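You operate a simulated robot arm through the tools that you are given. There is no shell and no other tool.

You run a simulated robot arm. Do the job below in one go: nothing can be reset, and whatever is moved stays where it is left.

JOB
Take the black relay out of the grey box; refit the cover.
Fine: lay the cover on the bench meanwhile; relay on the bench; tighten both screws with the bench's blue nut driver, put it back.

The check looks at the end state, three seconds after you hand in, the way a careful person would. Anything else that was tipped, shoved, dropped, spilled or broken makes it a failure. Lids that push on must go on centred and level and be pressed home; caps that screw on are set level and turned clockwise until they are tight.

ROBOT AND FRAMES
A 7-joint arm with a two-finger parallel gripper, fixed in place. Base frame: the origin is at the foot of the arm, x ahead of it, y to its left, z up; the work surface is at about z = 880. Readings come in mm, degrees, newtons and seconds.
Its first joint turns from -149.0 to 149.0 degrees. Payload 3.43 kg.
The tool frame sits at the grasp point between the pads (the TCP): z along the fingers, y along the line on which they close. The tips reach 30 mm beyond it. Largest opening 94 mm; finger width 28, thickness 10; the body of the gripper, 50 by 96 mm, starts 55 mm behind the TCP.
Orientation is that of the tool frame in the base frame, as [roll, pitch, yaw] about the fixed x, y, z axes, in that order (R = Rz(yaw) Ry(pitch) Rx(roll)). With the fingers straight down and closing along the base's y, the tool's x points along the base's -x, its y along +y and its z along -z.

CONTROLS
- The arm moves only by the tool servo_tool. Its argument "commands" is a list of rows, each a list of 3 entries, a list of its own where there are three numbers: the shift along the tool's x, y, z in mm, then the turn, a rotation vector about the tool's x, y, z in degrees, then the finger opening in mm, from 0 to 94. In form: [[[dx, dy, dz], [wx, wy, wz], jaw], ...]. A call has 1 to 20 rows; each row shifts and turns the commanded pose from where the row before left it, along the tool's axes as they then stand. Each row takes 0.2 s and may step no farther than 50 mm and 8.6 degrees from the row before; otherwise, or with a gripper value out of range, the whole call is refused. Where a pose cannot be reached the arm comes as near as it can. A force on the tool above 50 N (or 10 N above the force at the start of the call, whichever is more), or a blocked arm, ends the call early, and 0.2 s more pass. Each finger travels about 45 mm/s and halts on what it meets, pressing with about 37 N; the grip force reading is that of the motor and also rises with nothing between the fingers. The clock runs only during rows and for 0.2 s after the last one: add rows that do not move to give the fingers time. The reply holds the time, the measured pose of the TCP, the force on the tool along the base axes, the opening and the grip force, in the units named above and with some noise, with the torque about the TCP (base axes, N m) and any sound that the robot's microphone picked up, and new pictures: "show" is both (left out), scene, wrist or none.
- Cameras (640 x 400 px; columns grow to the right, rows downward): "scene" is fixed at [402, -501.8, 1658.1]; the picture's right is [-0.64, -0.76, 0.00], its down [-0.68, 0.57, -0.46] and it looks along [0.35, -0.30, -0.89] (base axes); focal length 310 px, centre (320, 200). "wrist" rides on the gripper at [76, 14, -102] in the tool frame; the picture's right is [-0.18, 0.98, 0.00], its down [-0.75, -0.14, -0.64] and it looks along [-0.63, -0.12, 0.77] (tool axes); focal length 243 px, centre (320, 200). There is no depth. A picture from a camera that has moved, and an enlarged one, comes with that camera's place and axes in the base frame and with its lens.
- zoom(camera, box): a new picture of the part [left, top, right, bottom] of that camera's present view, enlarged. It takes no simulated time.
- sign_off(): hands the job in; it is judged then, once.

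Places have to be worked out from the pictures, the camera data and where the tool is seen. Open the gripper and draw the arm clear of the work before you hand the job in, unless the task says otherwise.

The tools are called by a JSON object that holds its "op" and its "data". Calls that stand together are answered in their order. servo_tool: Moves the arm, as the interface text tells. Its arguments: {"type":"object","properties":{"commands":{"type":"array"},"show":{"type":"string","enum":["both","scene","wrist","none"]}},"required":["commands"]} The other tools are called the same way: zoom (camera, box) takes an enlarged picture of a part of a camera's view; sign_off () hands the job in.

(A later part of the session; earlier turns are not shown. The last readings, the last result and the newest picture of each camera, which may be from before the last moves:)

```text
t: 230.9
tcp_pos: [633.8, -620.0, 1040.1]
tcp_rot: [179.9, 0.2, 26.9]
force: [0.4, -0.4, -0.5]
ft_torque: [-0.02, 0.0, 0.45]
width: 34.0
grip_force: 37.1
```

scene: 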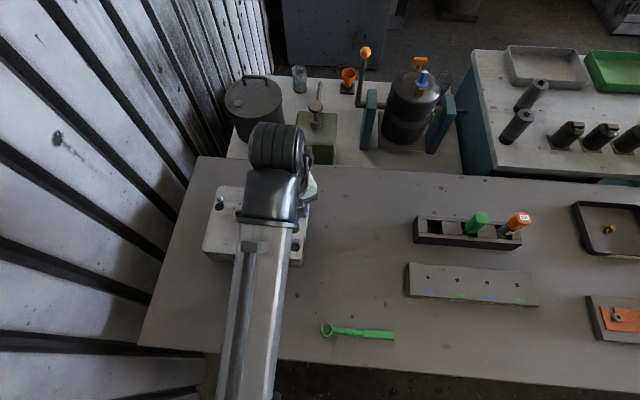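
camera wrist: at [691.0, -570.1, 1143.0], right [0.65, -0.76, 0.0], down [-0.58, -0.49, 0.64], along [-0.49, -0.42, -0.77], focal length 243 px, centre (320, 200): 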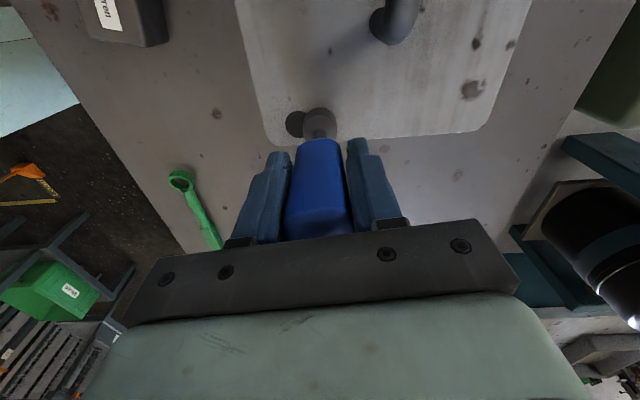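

The torque holds at a constant 0.45 N·m. I look again at the handle and socket relative to the fingers.

{"op": "servo_tool", "data": {"commands": [[[0, 0, 0], [0, 0, 0], 10]], "show": "wrist"}}

{"op": "zoom", "data": {"camera": "wrist", "box": [240, 80, 400, 250]}}

```text
t: 231.3
tcp_pos: [633.2, -620.6, 1041.0]
tcp_rot: [179.8, 0.1, 27.0]
force: [0.1, 0.3, -0.5]
ft_torque: [-0.02, 0.02, 0.46]
width: 33.8
grip_force: 37.2
camera wrist: at [706.4, -598.6, 1142.7], right [0.28, -0.96, 0.0], down [-0.74, -0.21, 0.64], along [-0.62, -0.18, -0.77], focal length 243 px, centre (320, 200)
```

wrist: 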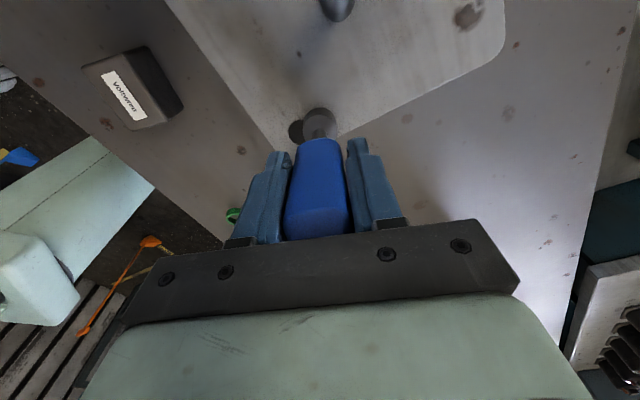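

```text
2.35 times, centred on (320, 165) of wrist
camera zoom: at [706.4, -598.6, 1142.7], right [0.28, -0.96, 0.0], down [-0.74, -0.21, 0.64], along [-0.62, -0.18, -0.77], focal length 571 px, centre (320, 282)
```

zoom: 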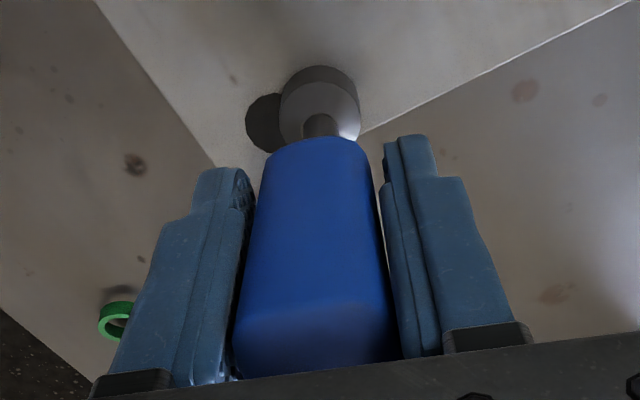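

The driver turns rigidly with the hand. I relieve the torque slightly, lift, and check the head's height and orientation.

{"op": "servo_tool", "data": {"commands": [[[0, 0, -5], [0, 0, 0], 10], [[0, 0, -10], [0, 0, 0], 10], [[0, 0, -20], [0, 0, 0], 10], [[0, 0, -20], [0, 0, 0], 10], [[0, 0, -20], [0, 0, 0], 10], [[0, 0, 0], [0, 0, 0], 10]], "show": "both"}}

{"op": "zoom", "data": {"camera": "wrist", "box": [290, 70, 350, 115]}}

{"op": "zoom", "data": {"camera": "scene", "box": [280, 220, 316, 260]}}

```text
t: 232.7
tcp_pos: [632.9, -619.4, 1115.8]
tcp_rot: [179.8, 0.2, 27.0]
force: [0.0, 0.5, -1.9]
ft_torque: [-0.02, -0.02, -0.03]
width: 33.8
grip_force: 37.0
camera wrist: at [706.5, -597.8, 1217.5], right [0.28, -0.96, 0.0], down [-0.74, -0.21, 0.64], along [-0.62, -0.18, -0.77], focal length 243 px, centre (320, 200)
```

scene: 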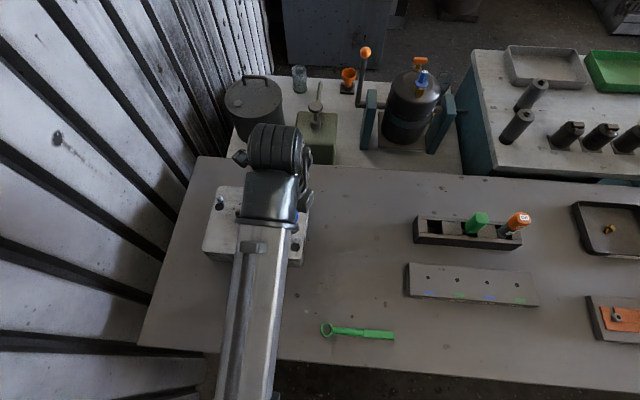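
wrist: 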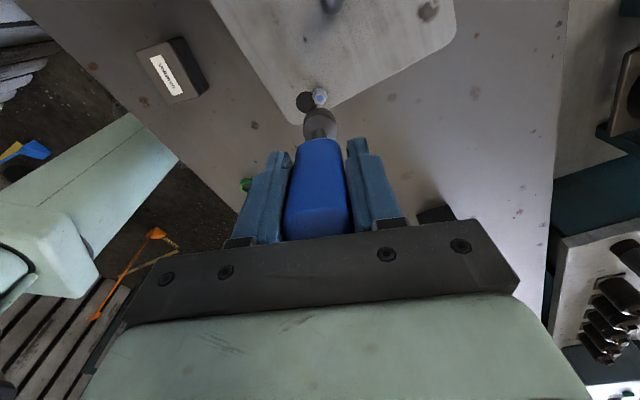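

```text
8.89 times, centred on (320, 92) of wrist
camera zoom: at [706.5, -597.8, 1217.5], right [0.28, -0.96, 0.0], down [-0.74, -0.21, 0.64], along [-0.62, -0.18, -0.77], focal length 2157 px, centre (320, 1156)
```

zoom: 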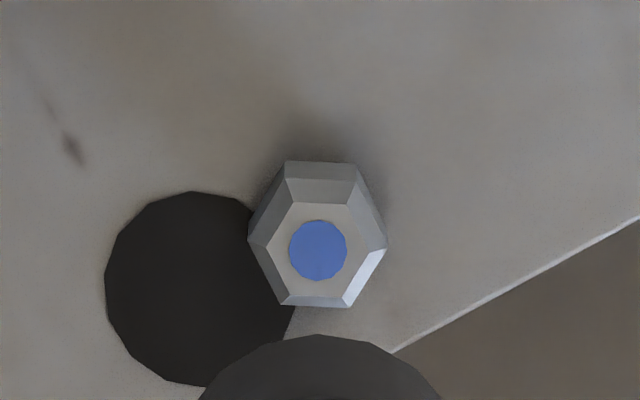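

```text
10.00 times, centred on (298, 240) of scene
camera zoom: at [402.0, -501.8, 1658.1], right [-0.64, -0.76, 0.0], down [-0.68, 0.57, -0.46], along [0.35, -0.3, -0.89], focal length 3102 px, centre (540, -200)
```

zoom: 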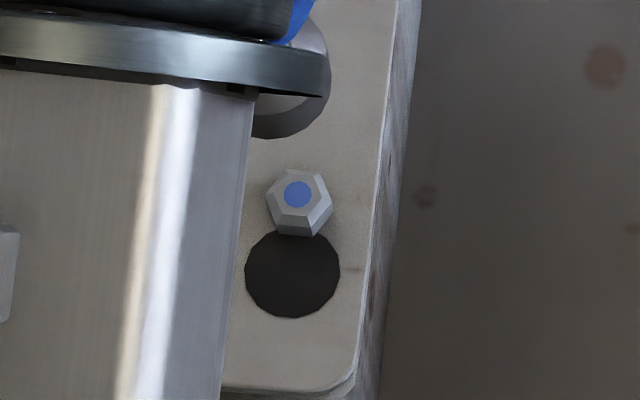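

The screw lags the driver by 18° (mod 60°): it has reached its stop, and the socket coupling slips at 0.45 N·m, so screw 2 is tight, almost exactly one turn in from where it started. Now I raise and move to the far screw near (843,-542).

{"op": "servo_tool", "data": {"commands": [[[0, 0, -25], [0, 0, 0], 10], [[0, 0, -25], [0, 0, 0], 10], [[37, 4.3, 0], [0, 0, 0], 10], [[37, 4.3, 0], [0, 0, 0], 10], [[37, 4.3, 0], [0, 0, 0], 10], [[37, 4.3, 0], [0, 0, 0], 10], [[37, 4.3, 0], [0, 0, 0], 10], [[37, 4.3, 0], [0, 0, 0], 10], [[0, 0, 20], [0, 0, 0], 10], [[0, 0, 20], [0, 0, 0], 10], [[0, 0, 0], [0, 0, 0], 10], [[0, 0, 0], [0, 0, 0], 10]], "show": "both"}}

{"op": "zoom", "data": {"camera": "wrist", "box": [255, 40, 385, 140]}}

{"op": "zoom", "data": {"camera": "scene", "box": [190, 175, 320, 275]}}

```text
t: 235.3
tcp_pos: [842.9, -542.6, 1125.3]
tcp_rot: [179.8, 0.1, 26.9]
force: [0.2, -0.5, -1.4]
ft_torque: [0.02, -0.01, -0.03]
width: 33.8
grip_force: 36.9
camera wrist: at [916.0, -520.4, 1228.0], right [0.28, -0.96, 0.0], down [-0.74, -0.21, 0.64], along [-0.62, -0.18, -0.77], focal length 243 px, centre (320, 200)
```

scene: 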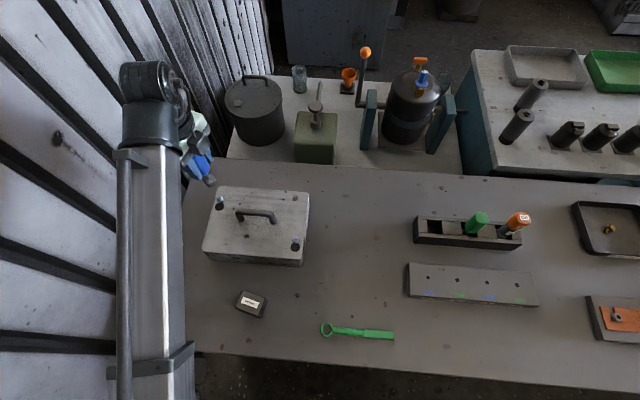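
wrist: 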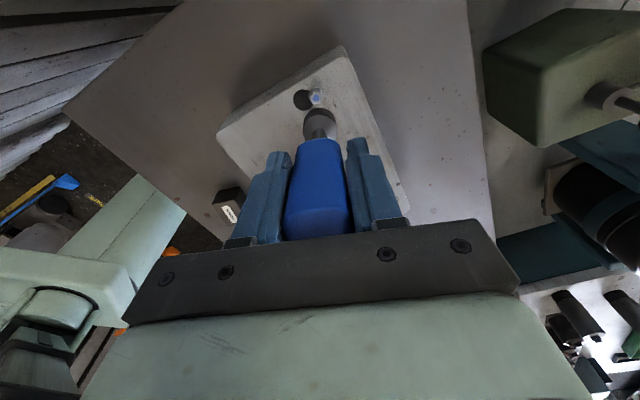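

```text
4.00 times, centred on (320, 90) of wrist
camera zoom: at [916.0, -520.4, 1228.0], right [0.28, -0.96, 0.0], down [-0.74, -0.21, 0.64], along [-0.62, -0.18, -0.77], focal length 970 px, centre (320, 640)
```

zoom: 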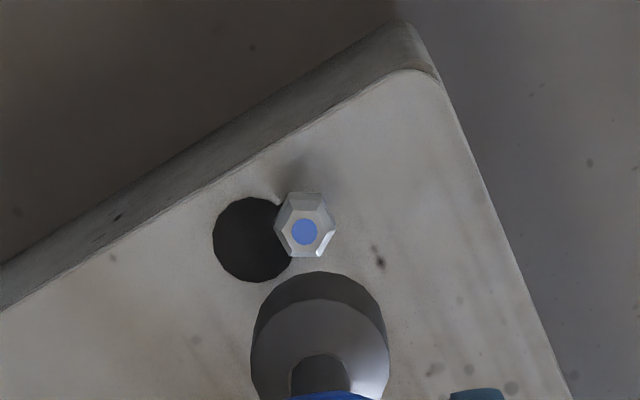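

```text
4.00 times, centred on (255, 225) of scene
camera zoom: at [402.0, -501.8, 1658.1], right [-0.64, -0.76, 0.0], down [-0.68, 0.57, -0.46], along [0.35, -0.3, -0.89], focal length 1241 px, centre (580, 100)
```

zoom: 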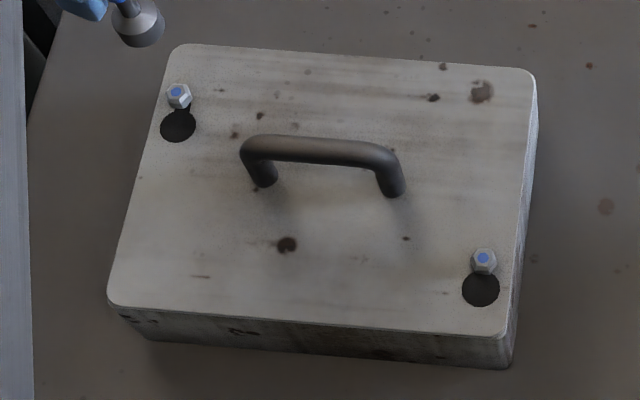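

The far screw is about 4 mm toward tool -y. I zoom in to read its hex orientation.

{"op": "zoom", "data": {"camera": "wrist", "box": [296, 82, 336, 112]}}

{"op": "zoom", "data": {"camera": "scene", "box": [280, 225, 316, 255]}}

```text
13.33 times, centred on (316, 97) of wrist
camera zoom: at [916.0, -520.4, 1228.0], right [0.28, -0.96, 0.0], down [-0.74, -0.21, 0.64], along [-0.62, -0.18, -0.77], focal length 3235 px, centre (373, 1573)
```

zoom: 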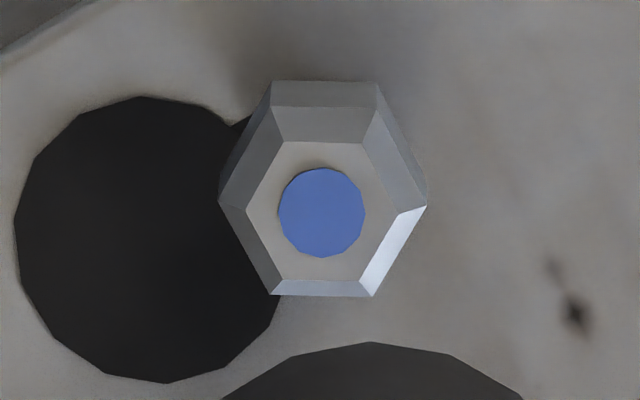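

```text
13.33 times, centred on (298, 240) of scene
camera zoom: at [402.0, -501.8, 1658.1], right [-0.64, -0.76, 0.0], down [-0.68, 0.57, -0.46], along [0.35, -0.3, -0.89], focal length 4136 px, centre (613, -333)
```

zoom: 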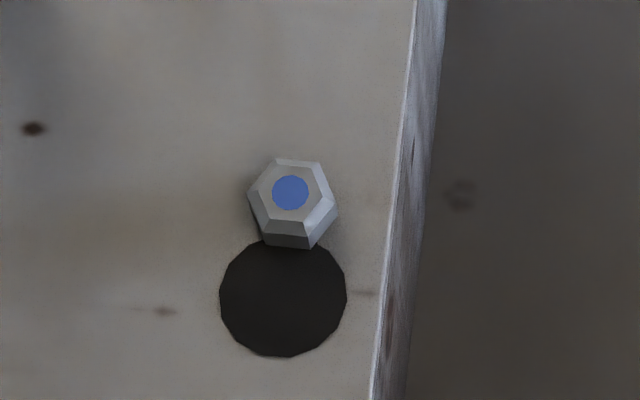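

Its hex aligns at yaw ≡ 44.6° (mod 60°), the same as the other screw did. I wind the wrist to yaw ≈284.6° above it.

{"op": "servo_tool", "data": {"commands": [[[0, -4, 0], [0, 0, -8.3], 10], [[0, 0, 0], [0, 0, -8.3], 10], [[0, 0, 0], [0, 0, -8.3], 10], [[0, 0, 0], [0, 0, -8.3], 10], [[0, 0, 0], [0, 0, -8.3], 10], [[0, 0, 0], [0, 0, -8.3], 10], [[0, 0, 0], [0, 0, -8.3], 10], [[0, 0, 0], [0, 0, -8.3], 10], [[0, 0, 0], [0, 0, -8.3], 10], [[0, 0, 0], [0, 0, -8.3], 10], [[0, 0, 0], [0, 0, -8.3], 10], [[0, 0, 0], [0, 0, -8.3], 10], [[0, 0, 0], [0, 0, -8.3], 10], [[0, 0, 0], [0, 0, -8.3], 10], [[0, 0, 0], [0, 0, -8.3], 10], [[0, 0, 0], [0, 0, -8.3], 10], [[0, 0, 0], [0, 0, -8.3], 10], [[0, 0, 0], [0, 0, -8.3], 10], [[0, 0, 0], [0, 0, -8.3], 10], [[0, 0, 0], [0, 0, -8.3], 10]], "show": "none"}}

{"op": "servo_tool", "data": {"commands": [[[0, 0, 0], [0, 0, -8.3], 10], [[0, 0, 0], [0, 0, -8.3], 10], [[0, 0, 0], [0, 0, -8.3], 10], [[0, 0, 0], [0, 0, -8.3], 10], [[0, 0, 0], [0, 0, -8.3], 10], [[0, 0, 0], [0, 0, -8.3], 10], [[0, 0, 0], [0, 0, -8.3], 10], [[0, 0, 0], [0, 0, -8.3], 10], [[0, 0, 0], [0, 0, -8.3], 10], [[0, 0, 0], [0, 0, -8.3], 10], [[0, 0, 0], [0, 0, -8.3], 10], [[0, 0, 0], [0, 0, -0.3], 10], [[0, 0, 0], [0, 0, 0], 10], [[0, 0, 0], [0, 0, 0], 10]], "show": "both"}}

{"op": "zoom", "data": {"camera": "wrist", "box": [290, 70, 350, 115]}}

```text
t: 239.5
tcp_pos: [840.2, -539.0, 1126.4]
tcp_rot: [-179.7, -0.1, -166.8]
force: [-0.1, -1.1, -0.8]
ft_torque: [0.01, 0.0, 0.0]
width: 33.7
grip_force: 36.9
```

```text
t: 242.5
tcp_pos: [840.3, -537.8, 1125.6]
tcp_rot: [180.0, -0.2, -75.3]
force: [0.8, -0.5, -0.1]
ft_torque: [0.02, -0.02, 0.02]
width: 33.8
grip_force: 36.8
camera wrist: at [844.7, -615.9, 1228.4], right [-1.0, -0.07, 0.0], down [-0.05, 0.77, 0.64], along [-0.04, 0.64, -0.77], focal length 243 px, centre (320, 200)
```

scene: 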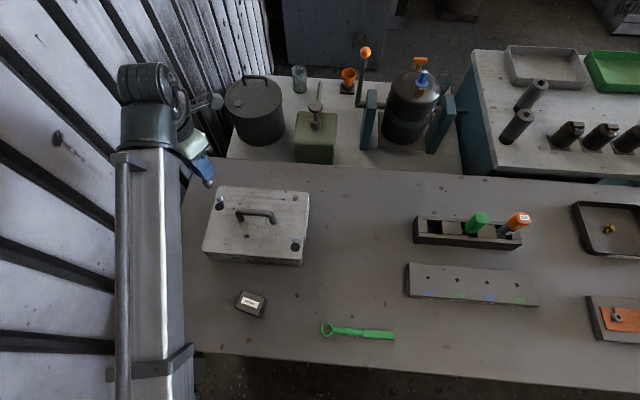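
wrist: 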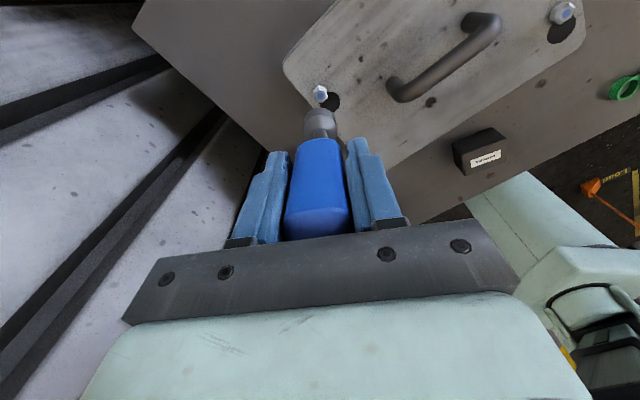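

```text
8.89 times, centred on (320, 92) of wrist
camera zoom: at [844.7, -615.9, 1228.4], right [-1.0, -0.07, 0.0], down [-0.05, 0.77, 0.64], along [-0.04, 0.64, -0.77], focal length 2157 px, centre (320, 1156)
```

zoom: 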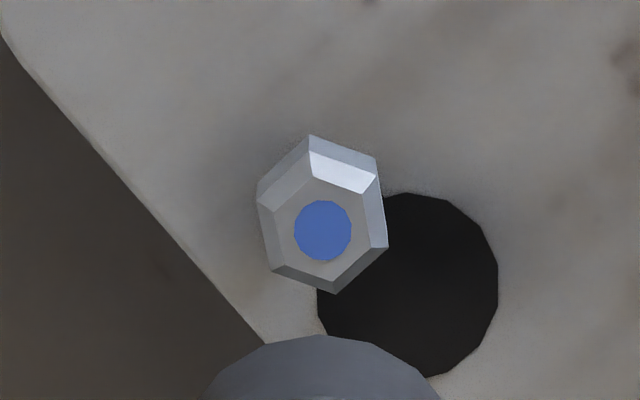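

Well centred and aligned. I lower to about 12 mm above the head and check again.

{"op": "servo_tool", "data": {"commands": [[[-0.4, 0, 20], [0, 0, 0], 10], [[0, 0, 20], [0, 0, 0], 10], [[0, 0, 18], [0, 0, 0], 10], [[0, 0, 0], [0, 0, 0], 10], [[0, 0, 0], [0, 0, 0], 10]], "show": "wrist"}}

{"op": "zoom", "data": {"camera": "wrist", "box": [300, 85, 340, 115]}}

```text
t: 243.7
tcp_pos: [840.5, -537.7, 1068.7]
tcp_rot: [179.9, -0.2, -75.4]
force: [-0.9, -0.8, -0.9]
ft_torque: [0.0, -0.04, -0.01]
width: 33.9
grip_force: 36.7
camera wrist: at [846.0, -615.6, 1170.4], right [-1.0, -0.07, 0.0], down [-0.05, 0.77, 0.64], along [-0.04, 0.64, -0.77], focal length 243 px, centre (320, 200)
```

wrist: 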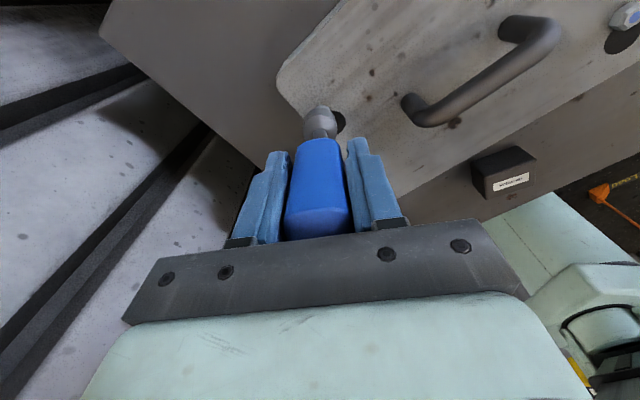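

```text
13.33 times, centred on (320, 100) of wrist
camera zoom: at [846.0, -615.6, 1170.4], right [-1.0, -0.07, 0.0], down [-0.05, 0.77, 0.64], along [-0.04, 0.64, -0.77], focal length 3235 px, centre (320, 1533)
```

zoom: 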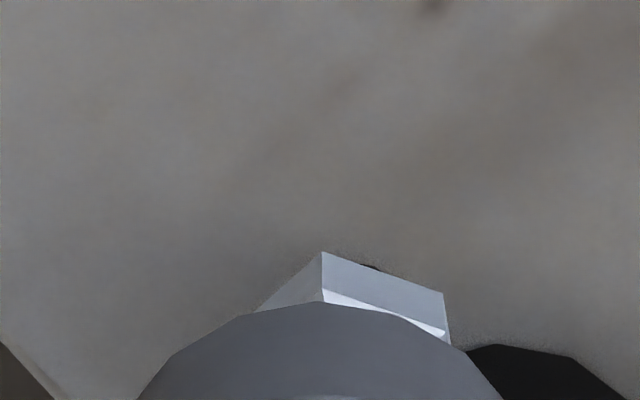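

The head is about (-0.4,+1.4) mm off. I correct and lower over it in small steps.

{"op": "servo_tool", "data": {"commands": [[[-0.4, 1.4, 0], [0, 0, 0], 10], [[0, 0, 5], [0, 0, 0], 10], [[0, 0, 5], [0, 0, 0], 10], [[0, 0, 3], [0, 0, 0], 10], [[0, 0, 0], [0, 0, 0], 10], [[0, 0, 0], [0, 0, 0], 10]], "show": "wrist"}}

{"op": "zoom", "data": {"camera": "wrist", "box": [300, 85, 340, 115]}}

```text
t: 245.1
tcp_pos: [837.7, -537.4, 1054.3]
tcp_rot: [179.9, -0.2, -75.3]
force: [0.1, 0.3, -1.2]
ft_torque: [-0.02, 0.03, -0.02]
width: 33.8
grip_force: 36.8
camera wrist: at [843.5, -614.9, 1157.2], right [-1.0, -0.07, 0.0], down [-0.05, 0.77, 0.64], along [-0.04, 0.64, -0.77], focal length 243 px, centre (320, 200)
```

wrist: 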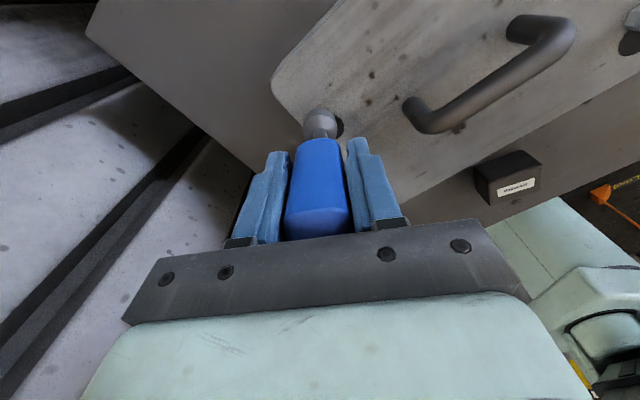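

```text
13.33 times, centred on (320, 100) of wrist
camera zoom: at [843.5, -614.9, 1157.2], right [-1.0, -0.07, 0.0], down [-0.05, 0.77, 0.64], along [-0.04, 0.64, -0.77], focal length 3235 px, centre (320, 1533)
```

zoom: 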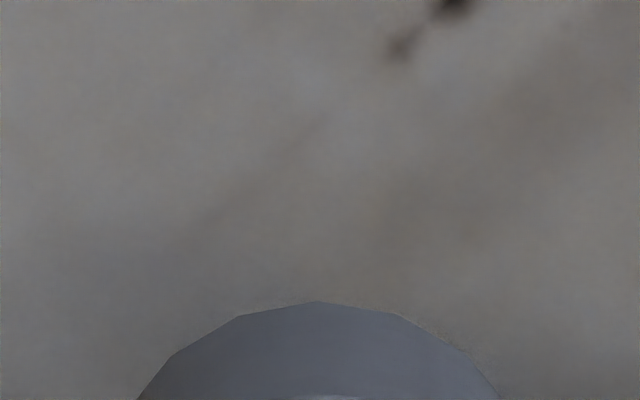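

The readings suggest I may have moved slightly more than commanded. I sample the pose again before going on.

{"op": "servo_tool", "data": {"commands": [[[0, 0, 0], [0, 0, 0], 10]], "show": "wrist"}}

{"op": "servo_tool", "data": {"commands": [[[0, 0, 0], [0, 0, 0], 10]], "show": "wrist"}}

```text
t: 245.5
tcp_pos: [838.2, -536.8, 1055.1]
tcp_rot: [179.9, -0.2, -75.4]
force: [0.8, 0.1, -0.7]
ft_torque: [0.01, 0.01, -0.01]
width: 33.7
grip_force: 37.0
camera wrist: at [843.5, -614.9, 1157.2], right [-1.0, -0.07, 0.0], down [-0.05, 0.77, 0.64], along [-0.04, 0.64, -0.77], focal length 243 px, centre (320, 200)
```

wrist: 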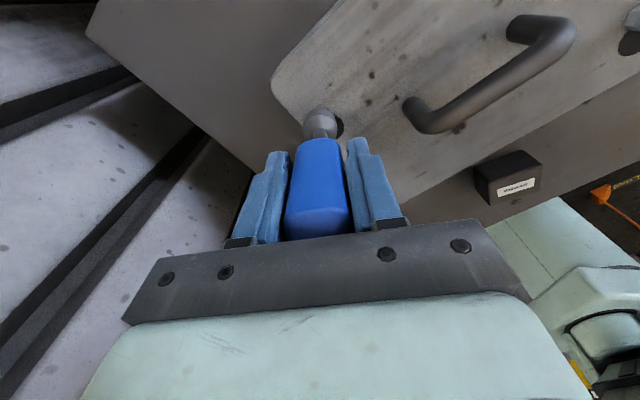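

```text
t: 245.9
tcp_pos: [837.4, -538.2, 1055.7]
tcp_rot: [179.9, -0.2, -75.4]
force: [-0.4, -0.9, -2.4]
ft_torque: [-0.02, 0.03, 0.01]
width: 33.9
grip_force: 37.7
camera wrist: at [843.5, -614.9, 1157.2], right [-1.0, -0.07, 0.0], down [-0.05, 0.77, 0.64], along [-0.04, 0.64, -0.77], focal length 243 px, centre (320, 200)
```

wrist: 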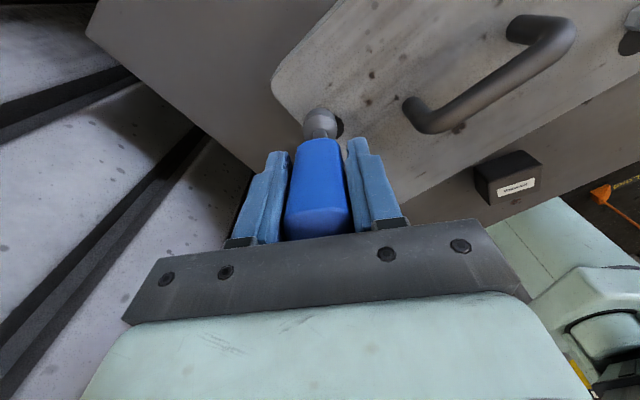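

The camera pose readout is steadier than the TCP readout, and using it, I'm about (+1.3,-0.9) mm from the screw axis at (839.0,-538.9). I correct and verify against the camera position (target 844.7,-616.0).

{"op": "servo_tool", "data": {"commands": [[[1.2, -0.9, 0], [0, 0, 0], 10], [[0, 0, 0], [0, 0, 0], 10], [[0, 0, 0], [0, 0, 0], 10]], "show": "wrist"}}

```text
t: 246.7
tcp_pos: [839.2, -538.0, 1054.2]
tcp_rot: [179.9, -0.2, -75.4]
force: [-0.9, 0.9, -0.3]
ft_torque: [-0.01, 0.01, 0.03]
width: 33.9
grip_force: 37.0
camera wrist: at [844.5, -615.7, 1157.2], right [-1.0, -0.07, 0.0], down [-0.05, 0.77, 0.64], along [-0.04, 0.64, -0.77], focal length 243 px, centre (320, 200)
```

wrist: 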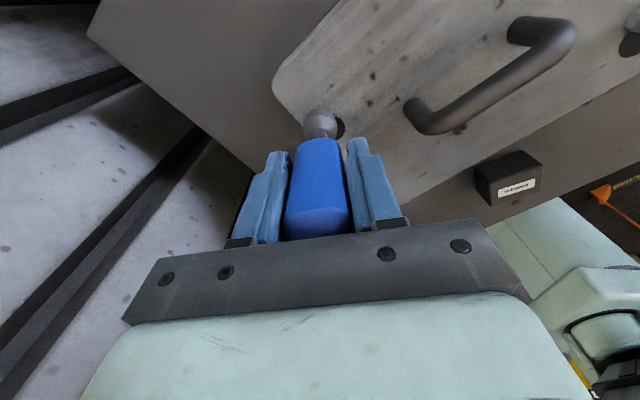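

Within 0.3 mm. I lower over the head.

{"op": "servo_tool", "data": {"commands": [[[0, 0, 1], [0, 0, 0], 10], [[0, 0, 1], [0, 0, 0], 10], [[0, 0, 1], [0, 0, 0], 10], [[0, 0, 0], [0, 0, 0], 10]], "show": "none"}}

{"op": "servo_tool", "data": {"commands": [[[0, 0, 1], [0, 0, 0], 10], [[0, 0, 1], [0, 0, 0], 10], [[0, 0, 0], [0, 0, 0], 10]], "show": "wrist"}}

```text
t: 247.7
tcp_pos: [838.4, -537.7, 1051.9]
tcp_rot: [179.9, -0.3, -75.5]
force: [0.0, 0.3, -1.2]
ft_torque: [-0.01, 0.01, 0.03]
width: 33.9
grip_force: 37.3
```

```text
t: 248.5
tcp_pos: [839.9, -538.1, 1049.0]
tcp_rot: [179.9, -0.2, -75.4]
force: [-0.3, -0.1, -0.2]
ft_torque: [0.02, -0.03, -0.01]
width: 33.5
grip_force: 37.3
camera wrist: at [844.5, -616.4, 1152.0], right [-1.0, -0.07, 0.0], down [-0.05, 0.77, 0.64], along [-0.04, 0.64, -0.77], focal length 243 px, centre (320, 200)
```

wrist: 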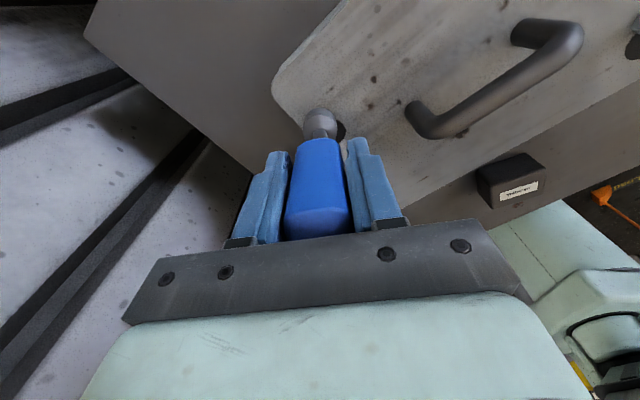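

No resistance, so the socket is over the head. I go down 4 mm more.

{"op": "servo_tool", "data": {"commands": [[[0, 0, 1], [0, 0, 0], 10], [[0, 0, 1], [0, 0, 0], 10], [[0, 0, 0], [0, 0, 0], 10]], "show": "none"}}

{"op": "servo_tool", "data": {"commands": [[[0, 0, 1], [0, 0, 0], 10], [[0, 0, 1], [0, 0, 0], 10], [[0, 0, 0], [0, 0, 0], 10]], "show": "none"}}

```text
t: 249.3
tcp_pos: [839.9, -539.1, 1048.4]
tcp_rot: [179.9, -0.2, -75.3]
force: [-0.1, 0.3, -1.4]
ft_torque: [0.0, 0.02, -0.01]
width: 33.7
grip_force: 36.4
```

```text
t: 250.1
tcp_pos: [839.8, -539.6, 1044.9]
tcp_rot: [179.9, -0.2, -75.4]
force: [0.4, -0.2, -1.1]
ft_torque: [0.01, -0.01, 0.02]
width: 33.7
grip_force: 36.9
```

Engaged. I turn clockwise 160°, following the head down 0.1 mm per step.

{"op": "servo_tool", "data": {"commands": [[[0, 0, 0.1], [0, 0, 8], 10], [[0, 0, 0.1], [0, 0, 8], 10], [[0, 0, 0.1], [0, 0, 8], 10], [[0, 0, 0.1], [0, 0, 8], 10], [[0, 0, 0.1], [0, 0, 8], 10], [[0, 0, 0.1], [0, 0, 8], 10], [[0, 0, 0.1], [0, 0, 8], 10], [[0, 0, 0.1], [0, 0, 8], 10], [[0, 0, 0.1], [0, 0, 8], 10], [[0, 0, 0.1], [0, 0, 8], 10], [[0, 0, 0.1], [0, 0, 8], 10], [[0, 0, 0.1], [0, 0, 8], 10], [[0, 0, 0.1], [0, 0, 8], 10], [[0, 0, 0.1], [0, 0, 8], 10], [[0, 0, 0.1], [0, 0, 8], 10], [[0, 0, 0.1], [0, 0, 8], 10], [[0, 0, 0.1], [0, 0, 8], 10], [[0, 0, 0.1], [0, 0, 8], 10], [[0, 0, 0.1], [0, 0, 8], 10], [[0, 0, 0.1], [0, 0, 8], 10]], "show": "none"}}

{"op": "servo_tool", "data": {"commands": [[[0, 0, 0.1], [0, 0, 8], 10], [[0, 0, 0.1], [0, 0, 8], 10], [[0, 0, 0.1], [0, 0, 8], 10], [[0, 0, 0.1], [0, 0, 8], 10], [[0, 0, 0.1], [0, 0, 8], 10], [[0, 0, 0.1], [0, 0, 8], 10], [[0, 0, 0.1], [0, 0, 8], 10], [[0, 0, 0.1], [0, 0, 8], 10], [[0, 0, 0.1], [0, 0, 8], 10], [[0, 0, 0.1], [0, 0, 8], 10], [[0, 0, 0], [0, 0, 0], 10]], "show": "wrist"}}

```text
t: 254.3
tcp_pos: [840.2, -539.0, 1043.0]
tcp_rot: [-180.0, 0.2, 124.5]
force: [0.1, -0.9, -1.5]
ft_torque: [-0.02, -0.02, 0.06]
width: 34.0
grip_force: 36.7
```

```text
t: 256.7
tcp_pos: [840.2, -539.1, 1042.2]
tcp_rot: [179.7, 0.2, 44.5]
force: [0.1, 0.3, 0.1]
ft_torque: [0.01, -0.02, 0.07]
width: 33.9
grip_force: 36.5
camera wrist: at [903.5, -495.8, 1144.6], right [0.56, -0.83, 0.0], down [-0.64, -0.42, 0.64], along [-0.53, -0.36, -0.77], focal length 243 px, centre (320, 200)
```

wrist: 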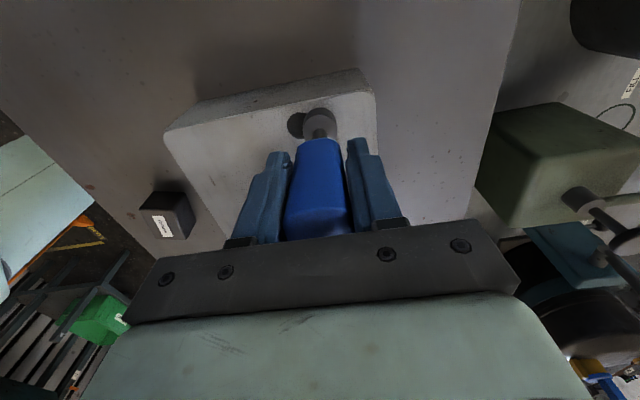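

240° so far with only thread friction. I continue to yaw ≈-20°.

{"op": "servo_tool", "data": {"commands": [[[0, 0, 0.1], [0, 0, 8], 10], [[0, 0, 0.1], [0, 0, 8], 10], [[0, 0, 0.1], [0, 0, 8], 10], [[0, 0, 0.1], [0, 0, 8], 10], [[0, 0, 0.1], [0, 0, 8], 10], [[0, 0, 0.1], [0, 0, 8], 10], [[0, 0, 0.1], [0, 0, 8], 10], [[0, 0, 0.1], [0, 0, 7], 10], [[0, 0, 0], [0, 0, 0], 10]], "show": "none"}}

{"op": "servo_tool", "data": {"commands": [[[0, 0, -5], [0, 0, 0], 10], [[0, 0, -10], [0, 0, 0], 10], [[0, 0, -20], [0, 0, 0], 10], [[0, 0, -20], [0, 0, 0], 10], [[0, 0, -20], [0, 0, 0], 10], [[0, 0, 0], [0, 0, 0], 10]], "show": "both"}}

{"op": "zoom", "data": {"camera": "wrist", "box": [290, 70, 350, 115]}}

```text
t: 258.7
tcp_pos: [839.4, -539.1, 1042.9]
tcp_rot: [179.8, -0.1, -18.5]
force: [0.1, -0.1, -1.5]
ft_torque: [0.01, -0.02, 0.03]
width: 34.0
grip_force: 36.5
```

```text
t: 260.1
tcp_pos: [840.6, -538.3, 1116.8]
tcp_rot: [179.8, 0.1, -18.4]
force: [0.1, -0.5, -2.1]
ft_torque: [0.01, 0.0, -0.01]
width: 33.9
grip_force: 36.8
camera wrist: at [908.1, -576.4, 1218.7], right [-0.49, -0.87, 0.0], down [-0.67, 0.37, 0.64], along [-0.56, 0.31, -0.77], focal length 243 px, centre (320, 200)
```

scene: 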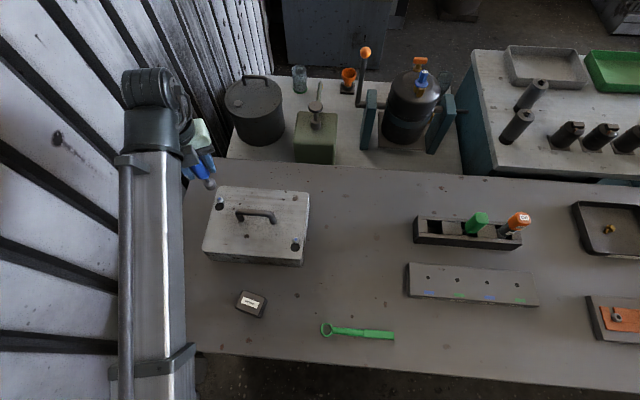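
wrist: 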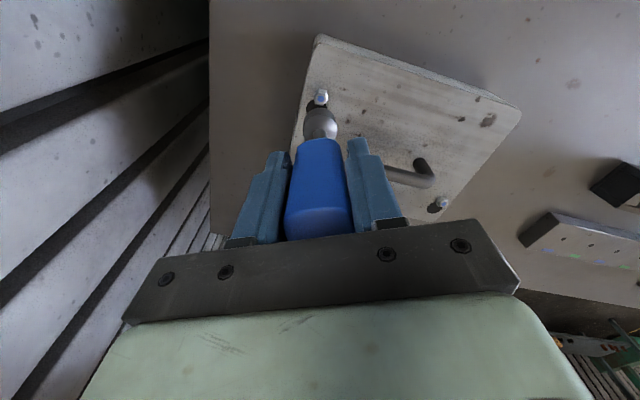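

```text
8.89 times, centred on (320, 92) of wrist
camera zoom: at [908.1, -576.4, 1218.7], right [-0.49, -0.87, 0.0], down [-0.67, 0.37, 0.64], along [-0.56, 0.31, -0.77], focal length 2157 px, centre (320, 1156)
```

zoom: 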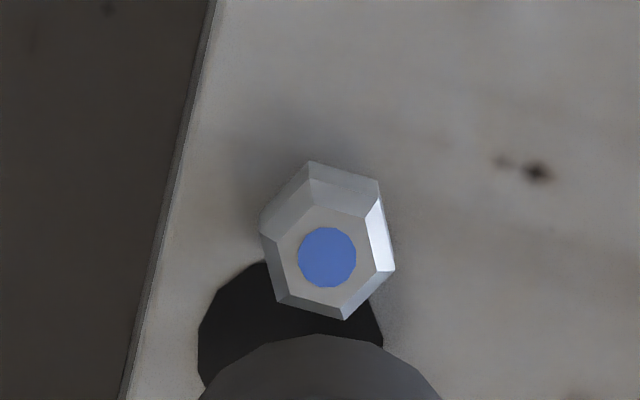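

Screw 1 has turned about 303°, so roughly 60° remain. I correct 1.5 mm, wind back 124°, and come down above it again.

{"op": "servo_tool", "data": {"commands": [[[-1.4, 0.4, 0], [0, 0, -8.3], 10], [[0, 0, 0], [0, 0, -8.3], 10], [[0, 0, 0], [0, 0, -8.3], 10], [[0, 0, 0], [0, 0, -8.3], 10], [[0, 0, 0], [0, 0, -8.3], 10], [[0, 0, 0], [0, 0, -8.3], 10], [[0, 0, 0], [0, 0, -8.3], 10], [[0, 0, 0], [0, 0, -8.3], 10], [[0, 0, 0], [0, 0, -8.3], 10], [[0, 0, 0], [0, 0, -8.3], 10], [[0, 0, 0], [0, 0, -8.3], 10], [[0, 0, 0], [0, 0, -8.3], 10], [[0, 0, 0], [0, 0, -8.3], 10], [[0, 0, 0], [0, 0, -8.3], 10], [[0, 0, 0], [0, 0, -7.8], 10], [[0, 0, 20], [0, 0, 0], 10], [[0, 0, 20], [0, 0, 0], 10], [[0, 0, 15], [0, 0, 0], 10], [[0, 0, 0], [0, 0, 0], 10], [[0, 0, 0], [0, 0, 0], 10]], "show": "wrist"}}

{"op": "zoom", "data": {"camera": "wrist", "box": [300, 85, 340, 115]}}

```text
t: 264.3
tcp_pos: [837.6, -536.8, 1061.8]
tcp_rot: [-179.9, 0.2, 105.6]
force: [0.5, 0.4, -0.8]
ft_torque: [0.02, -0.01, -0.01]
width: 33.5
grip_force: 37.2
camera wrist: at [831.0, -461.5, 1163.5], right [1.0, 0.09, 0.0], down [0.07, -0.76, 0.65], along [0.06, -0.64, -0.76], focal length 243 px, centre (320, 200)
```

wrist: 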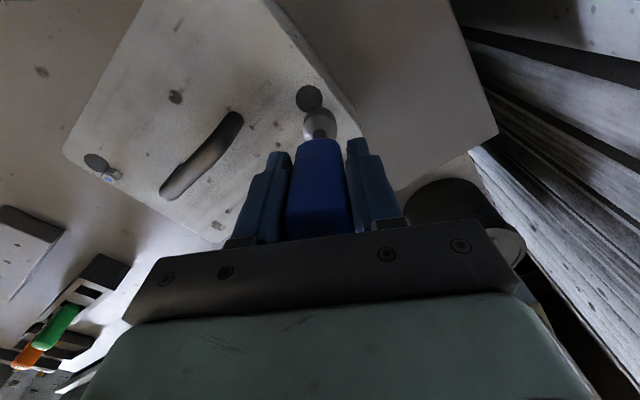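

```text
13.33 times, centred on (320, 100) of wrist
camera zoom: at [831.0, -461.5, 1163.5], right [1.0, 0.09, 0.0], down [0.07, -0.76, 0.65], along [0.06, -0.64, -0.76], focal length 3235 px, centre (320, 1533)
```

zoom: 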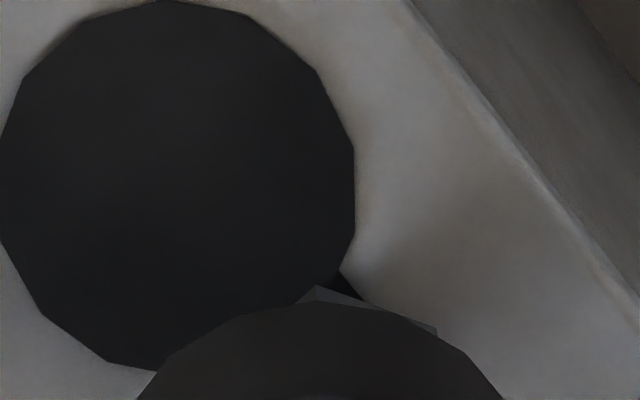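

The head is about (-1.0,+0.9) mm from the axis. I correct and check the camera position.

{"op": "servo_tool", "data": {"commands": [[[-0.9, 0.9, 4], [0, 0, 0], 10], [[0, 0, 4], [0, 0, 0], 10], [[0, 0, 0], [0, 0, 0], 10], [[0, 0, 0], [0, 0, 0], 10]], "show": "wrist"}}

```text
t: 265.3
tcp_pos: [839.3, -540.0, 1053.8]
tcp_rot: [-179.8, 0.2, 105.6]
force: [0.2, -0.7, -1.5]
ft_torque: [0.0, 0.0, 0.04]
width: 33.7
grip_force: 37.4
camera wrist: at [831.8, -462.2, 1155.8], right [1.0, 0.09, 0.0], down [0.07, -0.76, 0.64], along [0.06, -0.64, -0.76], focal length 243 px, centre (320, 200)
```

wrist: 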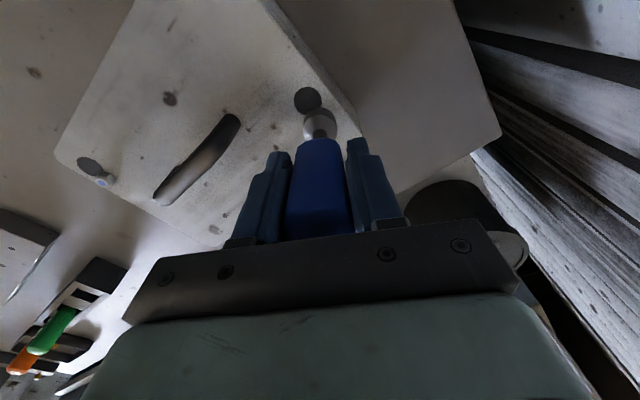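

Within 0.3 mm. I lower over the head in 1 mm steps.

{"op": "servo_tool", "data": {"commands": [[[0, 0, 1.5], [0, 0, 0], 10], [[0, 0, 1.5], [0, 0, 0], 10], [[0, 0, 1], [0, 0, 0], 10], [[0, 0, 1], [0, 0, 0], 10], [[0, 0, 1], [0, 0, 0], 10], [[0, 0, 0], [0, 0, 0], 10]], "show": "none"}}

{"op": "servo_tool", "data": {"commands": [[[0, 0, 1], [0, 0, 0], 10], [[0, 0, 1], [0, 0, 0], 10], [[0, 0, 1], [0, 0, 0], 10], [[0, 0, 0], [0, 0, 0], 10]], "show": "none"}}

{"op": "servo_tool", "data": {"commands": [[[0, 0, 1], [0, 0, 0], 10], [[0, 0, 1], [0, 0, 0], 10], [[0, 0, 1], [0, 0, 0], 10], [[0, 0, 0], [0, 0, 0], 10]], "show": "none"}}

```text
t: 266.7
tcp_pos: [838.9, -540.1, 1048.3]
tcp_rot: [-179.9, 0.1, 105.6]
force: [-0.3, -1.2, -1.8]
ft_torque: [0.0, 0.0, -0.01]
width: 33.8
grip_force: 37.1
```

```text
t: 267.7
tcp_pos: [839.4, -540.1, 1045.7]
tcp_rot: [-179.9, 0.1, 105.6]
force: [-0.2, 0.6, -2.0]
ft_torque: [0.02, 0.01, -0.01]
width: 33.6
grip_force: 37.4
```

```text
t: 268.7
tcp_pos: [839.3, -539.7, 1041.3]
tcp_rot: [-179.9, 0.3, 105.6]
force: [1.3, -0.6, -0.6]
ft_torque: [0.01, 0.0, 0.0]
width: 33.9
grip_force: 37.6
```

Engaged. I turn clockwise and watch for the torque to rise as with the other screw.

{"op": "servo_tool", "data": {"commands": [[[0, 0, 0], [0, 0, 8], 10], [[0, 0, 0], [0, 0, 8], 10], [[0, 0, 0], [0, 0, 8], 10], [[0, 0, 0], [0, 0, 8], 10], [[0, 0, 0], [0, 0, 8], 10], [[0, 0, 0], [0, 0, 0], 10]], "show": "none"}}

{"op": "servo_tool", "data": {"commands": [[[0, 0, 0], [0, 0, 8], 10], [[0, 0, 0], [0, 0, 8], 10], [[0, 0, 0], [0, 0, 8], 10], [[0, 0, 0], [0, 0, 0], 10]], "show": "none"}}

{"op": "servo_tool", "data": {"commands": [[[0, 0, 0], [0, 0, 6], 10], [[0, 0, 0], [0, 0, 6], 10], [[0, 0, 0], [0, 0, 0], 10]], "show": "none"}}

```text
t: 270.1
tcp_pos: [839.2, -540.1, 1042.7]
tcp_rot: [180.0, 0.2, 65.6]
force: [-0.3, 0.3, -1.5]
ft_torque: [0.01, 0.0, 0.04]
width: 33.9
grip_force: 37.2
```

```text
t: 271.1
tcp_pos: [839.6, -539.9, 1041.5]
tcp_rot: [179.9, 0.2, 41.5]
force: [-0.3, 0.8, -1.3]
ft_torque: [0.04, 0.02, 0.03]
width: 33.9
grip_force: 37.1
```

```text
t: 271.9
tcp_pos: [838.8, -539.2, 1041.5]
tcp_rot: [179.9, 0.2, 29.5]
force: [-0.2, -0.2, -0.9]
ft_torque: [0.01, -0.01, 0.06]
width: 33.4
grip_force: 37.2
```

Not tight yet at 76°. I continue.

{"op": "servo_tool", "data": {"commands": [[[0, 0, 0], [0, 0, 8], 10], [[0, 0, 0], [0, 0, 8], 10], [[0, 0, 0], [0, 0, 0], 10]], "show": "none"}}

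{"op": "servo_tool", "data": {"commands": [[[0, 0, 0], [0, 0, 8], 10], [[0, 0, 0], [0, 0, 8], 10], [[0, 0, 0], [0, 0, 0], 10]], "show": "none"}}

{"op": "servo_tool", "data": {"commands": [[[0, 0, 0], [0, 0, 8], 10], [[0, 0, 0], [0, 0, 8], 10], [[0, 0, 0], [0, 0, 0], 10]], "show": "wrist"}}

```text
t: 272.7
tcp_pos: [839.6, -539.2, 1042.1]
tcp_rot: [179.7, 0.0, 13.5]
force: [0.4, -1.3, -1.4]
ft_torque: [0.0, 0.02, 0.03]
width: 33.7
grip_force: 36.8
```

```text
t: 273.5
tcp_pos: [838.2, -540.0, 1041.3]
tcp_rot: [179.8, 0.0, -2.5]
force: [-0.6, -0.1, -1.6]
ft_torque: [0.02, 0.0, 0.06]
width: 33.6
grip_force: 36.8
```

```text
t: 274.3
tcp_pos: [838.2, -540.8, 1041.5]
tcp_rot: [179.9, -0.1, -18.6]
force: [0.4, -0.3, -1.3]
ft_torque: [-0.01, 0.02, 0.06]
width: 33.9
grip_force: 37.3
camera wrist: at [906.1, -578.0, 1143.6], right [-0.49, -0.87, 0.0], down [-0.67, 0.38, 0.64], along [-0.56, 0.31, -0.77], focal length 243 px, centre (320, 200)
```

wrist: 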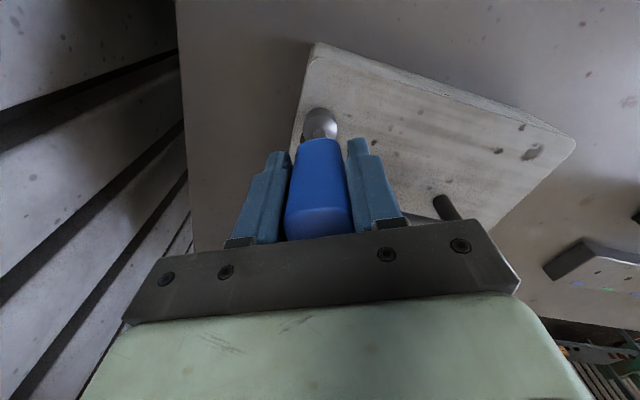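

Still only thread friction after about 420° in total, so screw 1 was further out. I lift, look, and prepare another stroke.

{"op": "servo_tool", "data": {"commands": [[[0, 0, -5], [0, 0, 0], 10], [[0, 0, -10], [0, 0, 0], 10], [[0, 0, -20], [0, 0, 0], 10], [[0, 0, -20], [0, 0, 0], 10], [[0, 0, -20], [0, 0, 0], 10], [[0, 0, 0], [0, 0, 0], 10]], "show": "both"}}

{"op": "zoom", "data": {"camera": "wrist", "box": [290, 70, 350, 115]}}

{"op": "zoom", "data": {"camera": "scene", "box": [190, 175, 320, 275]}}

{"op": "zoom", "data": {"camera": "scene", "box": [205, 185, 235, 215]}}

```text
t: 275.7
tcp_pos: [840.8, -539.4, 1116.9]
tcp_rot: [179.7, 0.0, -18.4]
force: [0.3, -0.3, -0.7]
ft_torque: [-0.04, 0.0, 0.01]
width: 33.7
grip_force: 36.7
camera wrist: at [907.3, -577.2, 1219.4], right [-0.49, -0.87, 0.0], down [-0.67, 0.37, 0.64], along [-0.56, 0.31, -0.77], focal length 243 px, centre (320, 200)
```

scene: 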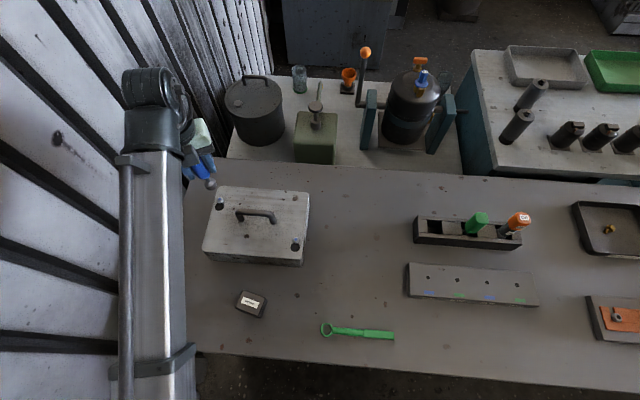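
wrist: 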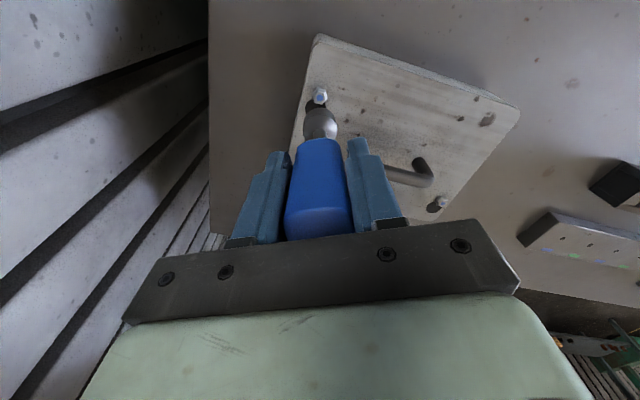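

```text
8.89 times, centred on (320, 92) of wrist
camera zoom: at [907.3, -577.2, 1219.4], right [-0.49, -0.87, 0.0], down [-0.67, 0.37, 0.64], along [-0.56, 0.31, -0.77], focal length 2157 px, centre (320, 1156)
```

zoom: 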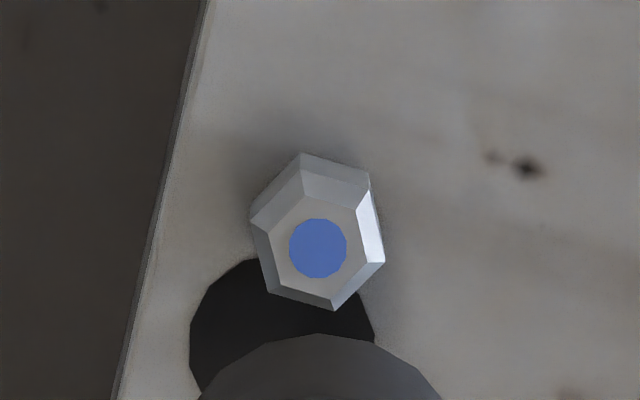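

```text
4.00 times, centred on (255, 225) of scene
camera zoom: at [402.0, -501.8, 1658.1], right [-0.64, -0.76, 0.0], down [-0.68, 0.57, -0.46], along [0.35, -0.3, -0.89], focal length 1241 px, centre (580, 100)
```

zoom: 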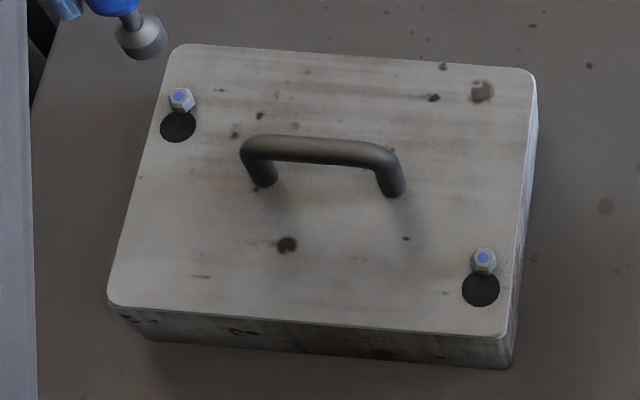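

```text
13.33 times, centred on (220, 200) of scene
camera zoom: at [402.0, -501.8, 1658.1], right [-0.64, -0.76, 0.0], down [-0.68, 0.57, -0.46], along [0.35, -0.3, -0.89], focal length 4136 px, centre (1653, 200)
```

zoom: 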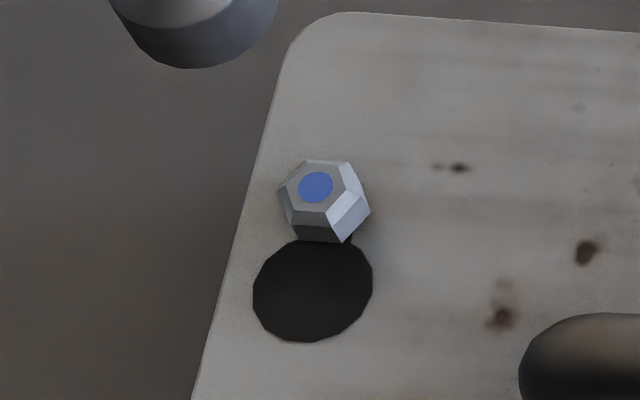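

Screw 1's head is still about 2–3 mm higher than screw 2's, so it needs roughly another half turn. I wind back 245° and re-engage.

{"op": "servo_tool", "data": {"commands": [[[-0.8, -0.6, 0], [0, 0, -8.3], 10], [[0, 0, 0], [0, 0, -8.3], 10], [[0, 0, 0], [0, 0, -8.3], 10], [[0, 0, 0], [0, 0, -8.3], 10], [[0, 0, 0], [0, 0, -8.3], 10], [[0, 0, 0], [0, 0, -8.3], 10], [[0, 0, 0], [0, 0, -8.3], 10], [[0, 0, 0], [0, 0, -8.3], 10], [[0, 0, 0], [0, 0, -8.3], 10], [[0, 0, 0], [0, 0, -8.3], 10], [[0, 0, 0], [0, 0, -8.3], 10], [[0, 0, 0], [0, 0, -8.3], 10], [[0, 0, 0], [0, 0, -8.3], 10], [[0, 0, 0], [0, 0, -8.3], 10], [[0, 0, 0], [0, 0, -8.3], 10], [[0, 0, 0], [0, 0, -8.3], 10], [[0, 0, 0], [0, 0, -8.3], 10], [[0, 0, 0], [0, 0, -8.3], 10], [[0, 0, 0], [0, 0, -8.3], 10], [[0, 0, 0], [0, 0, -8.3], 10]], "show": "none"}}

{"op": "servo_tool", "data": {"commands": [[[0, 0, 0], [0, 0, -8.3], 10], [[0, 0, 0], [0, 0, -8.3], 10], [[0, 0, 0], [0, 0, -8.3], 10], [[0, 0, 0], [0, 0, -8.3], 10], [[0, 0, 0], [0, 0, -8.3], 10], [[0, 0, 0], [0, 0, -8.3], 10], [[0, 0, 0], [0, 0, -8.3], 10], [[0, 0, 0], [0, 0, -8.3], 10], [[0, 0, 0], [0, 0, -8.3], 10], [[0, 0, 0], [0, 0, -4.3], 10], [[0, 0, 20], [0, 0, 0], 10], [[0, 0, 20], [0, 0, 0], 10], [[0, 0, 18], [0, 0, 0], 10], [[0, 0, 0], [0, 0, 0], 10], [[0, 0, 0], [0, 0, 0], 10]], "show": "wrist"}}

{"op": "zoom", "data": {"camera": "wrist", "box": [300, 85, 340, 115]}}

```text
t: 279.9
tcp_pos: [838.5, -539.5, 1117.4]
tcp_rot: [-179.8, 0.1, 147.8]
force: [-0.6, -0.4, -1.6]
ft_torque: [-0.04, 0.0, 0.01]
width: 33.8
grip_force: 37.0
```

```text
t: 283.1
tcp_pos: [838.6, -538.7, 1060.4]
tcp_rot: [-180.0, -0.3, -133.4]
force: [-1.0, 0.0, -1.2]
ft_torque: [0.01, -0.01, -0.01]
width: 33.6
grip_force: 37.2
camera wrist: at [776.0, -584.3, 1162.5], right [-0.59, 0.81, 0.0], down [0.62, 0.45, 0.64], along [0.52, 0.37, -0.77], focal length 243 px, centre (320, 200)
```

wrist: 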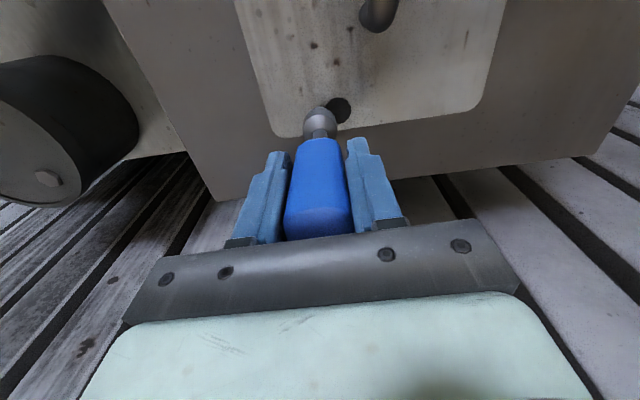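

```text
13.33 times, centred on (320, 100) of wrist
camera zoom: at [776.0, -584.3, 1162.5], right [-0.59, 0.81, 0.0], down [0.62, 0.45, 0.64], along [0.52, 0.37, -0.77], focal length 3235 px, centre (320, 1533)
```

zoom: 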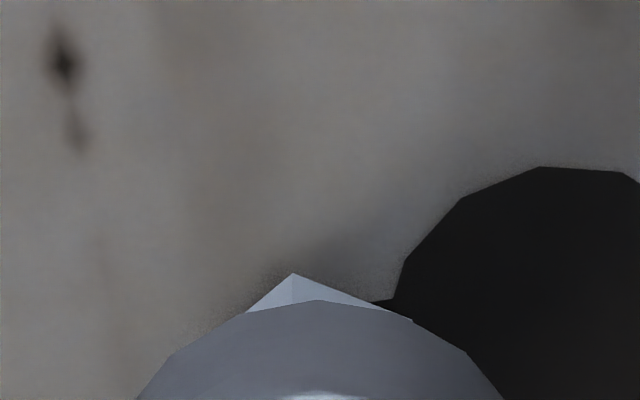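

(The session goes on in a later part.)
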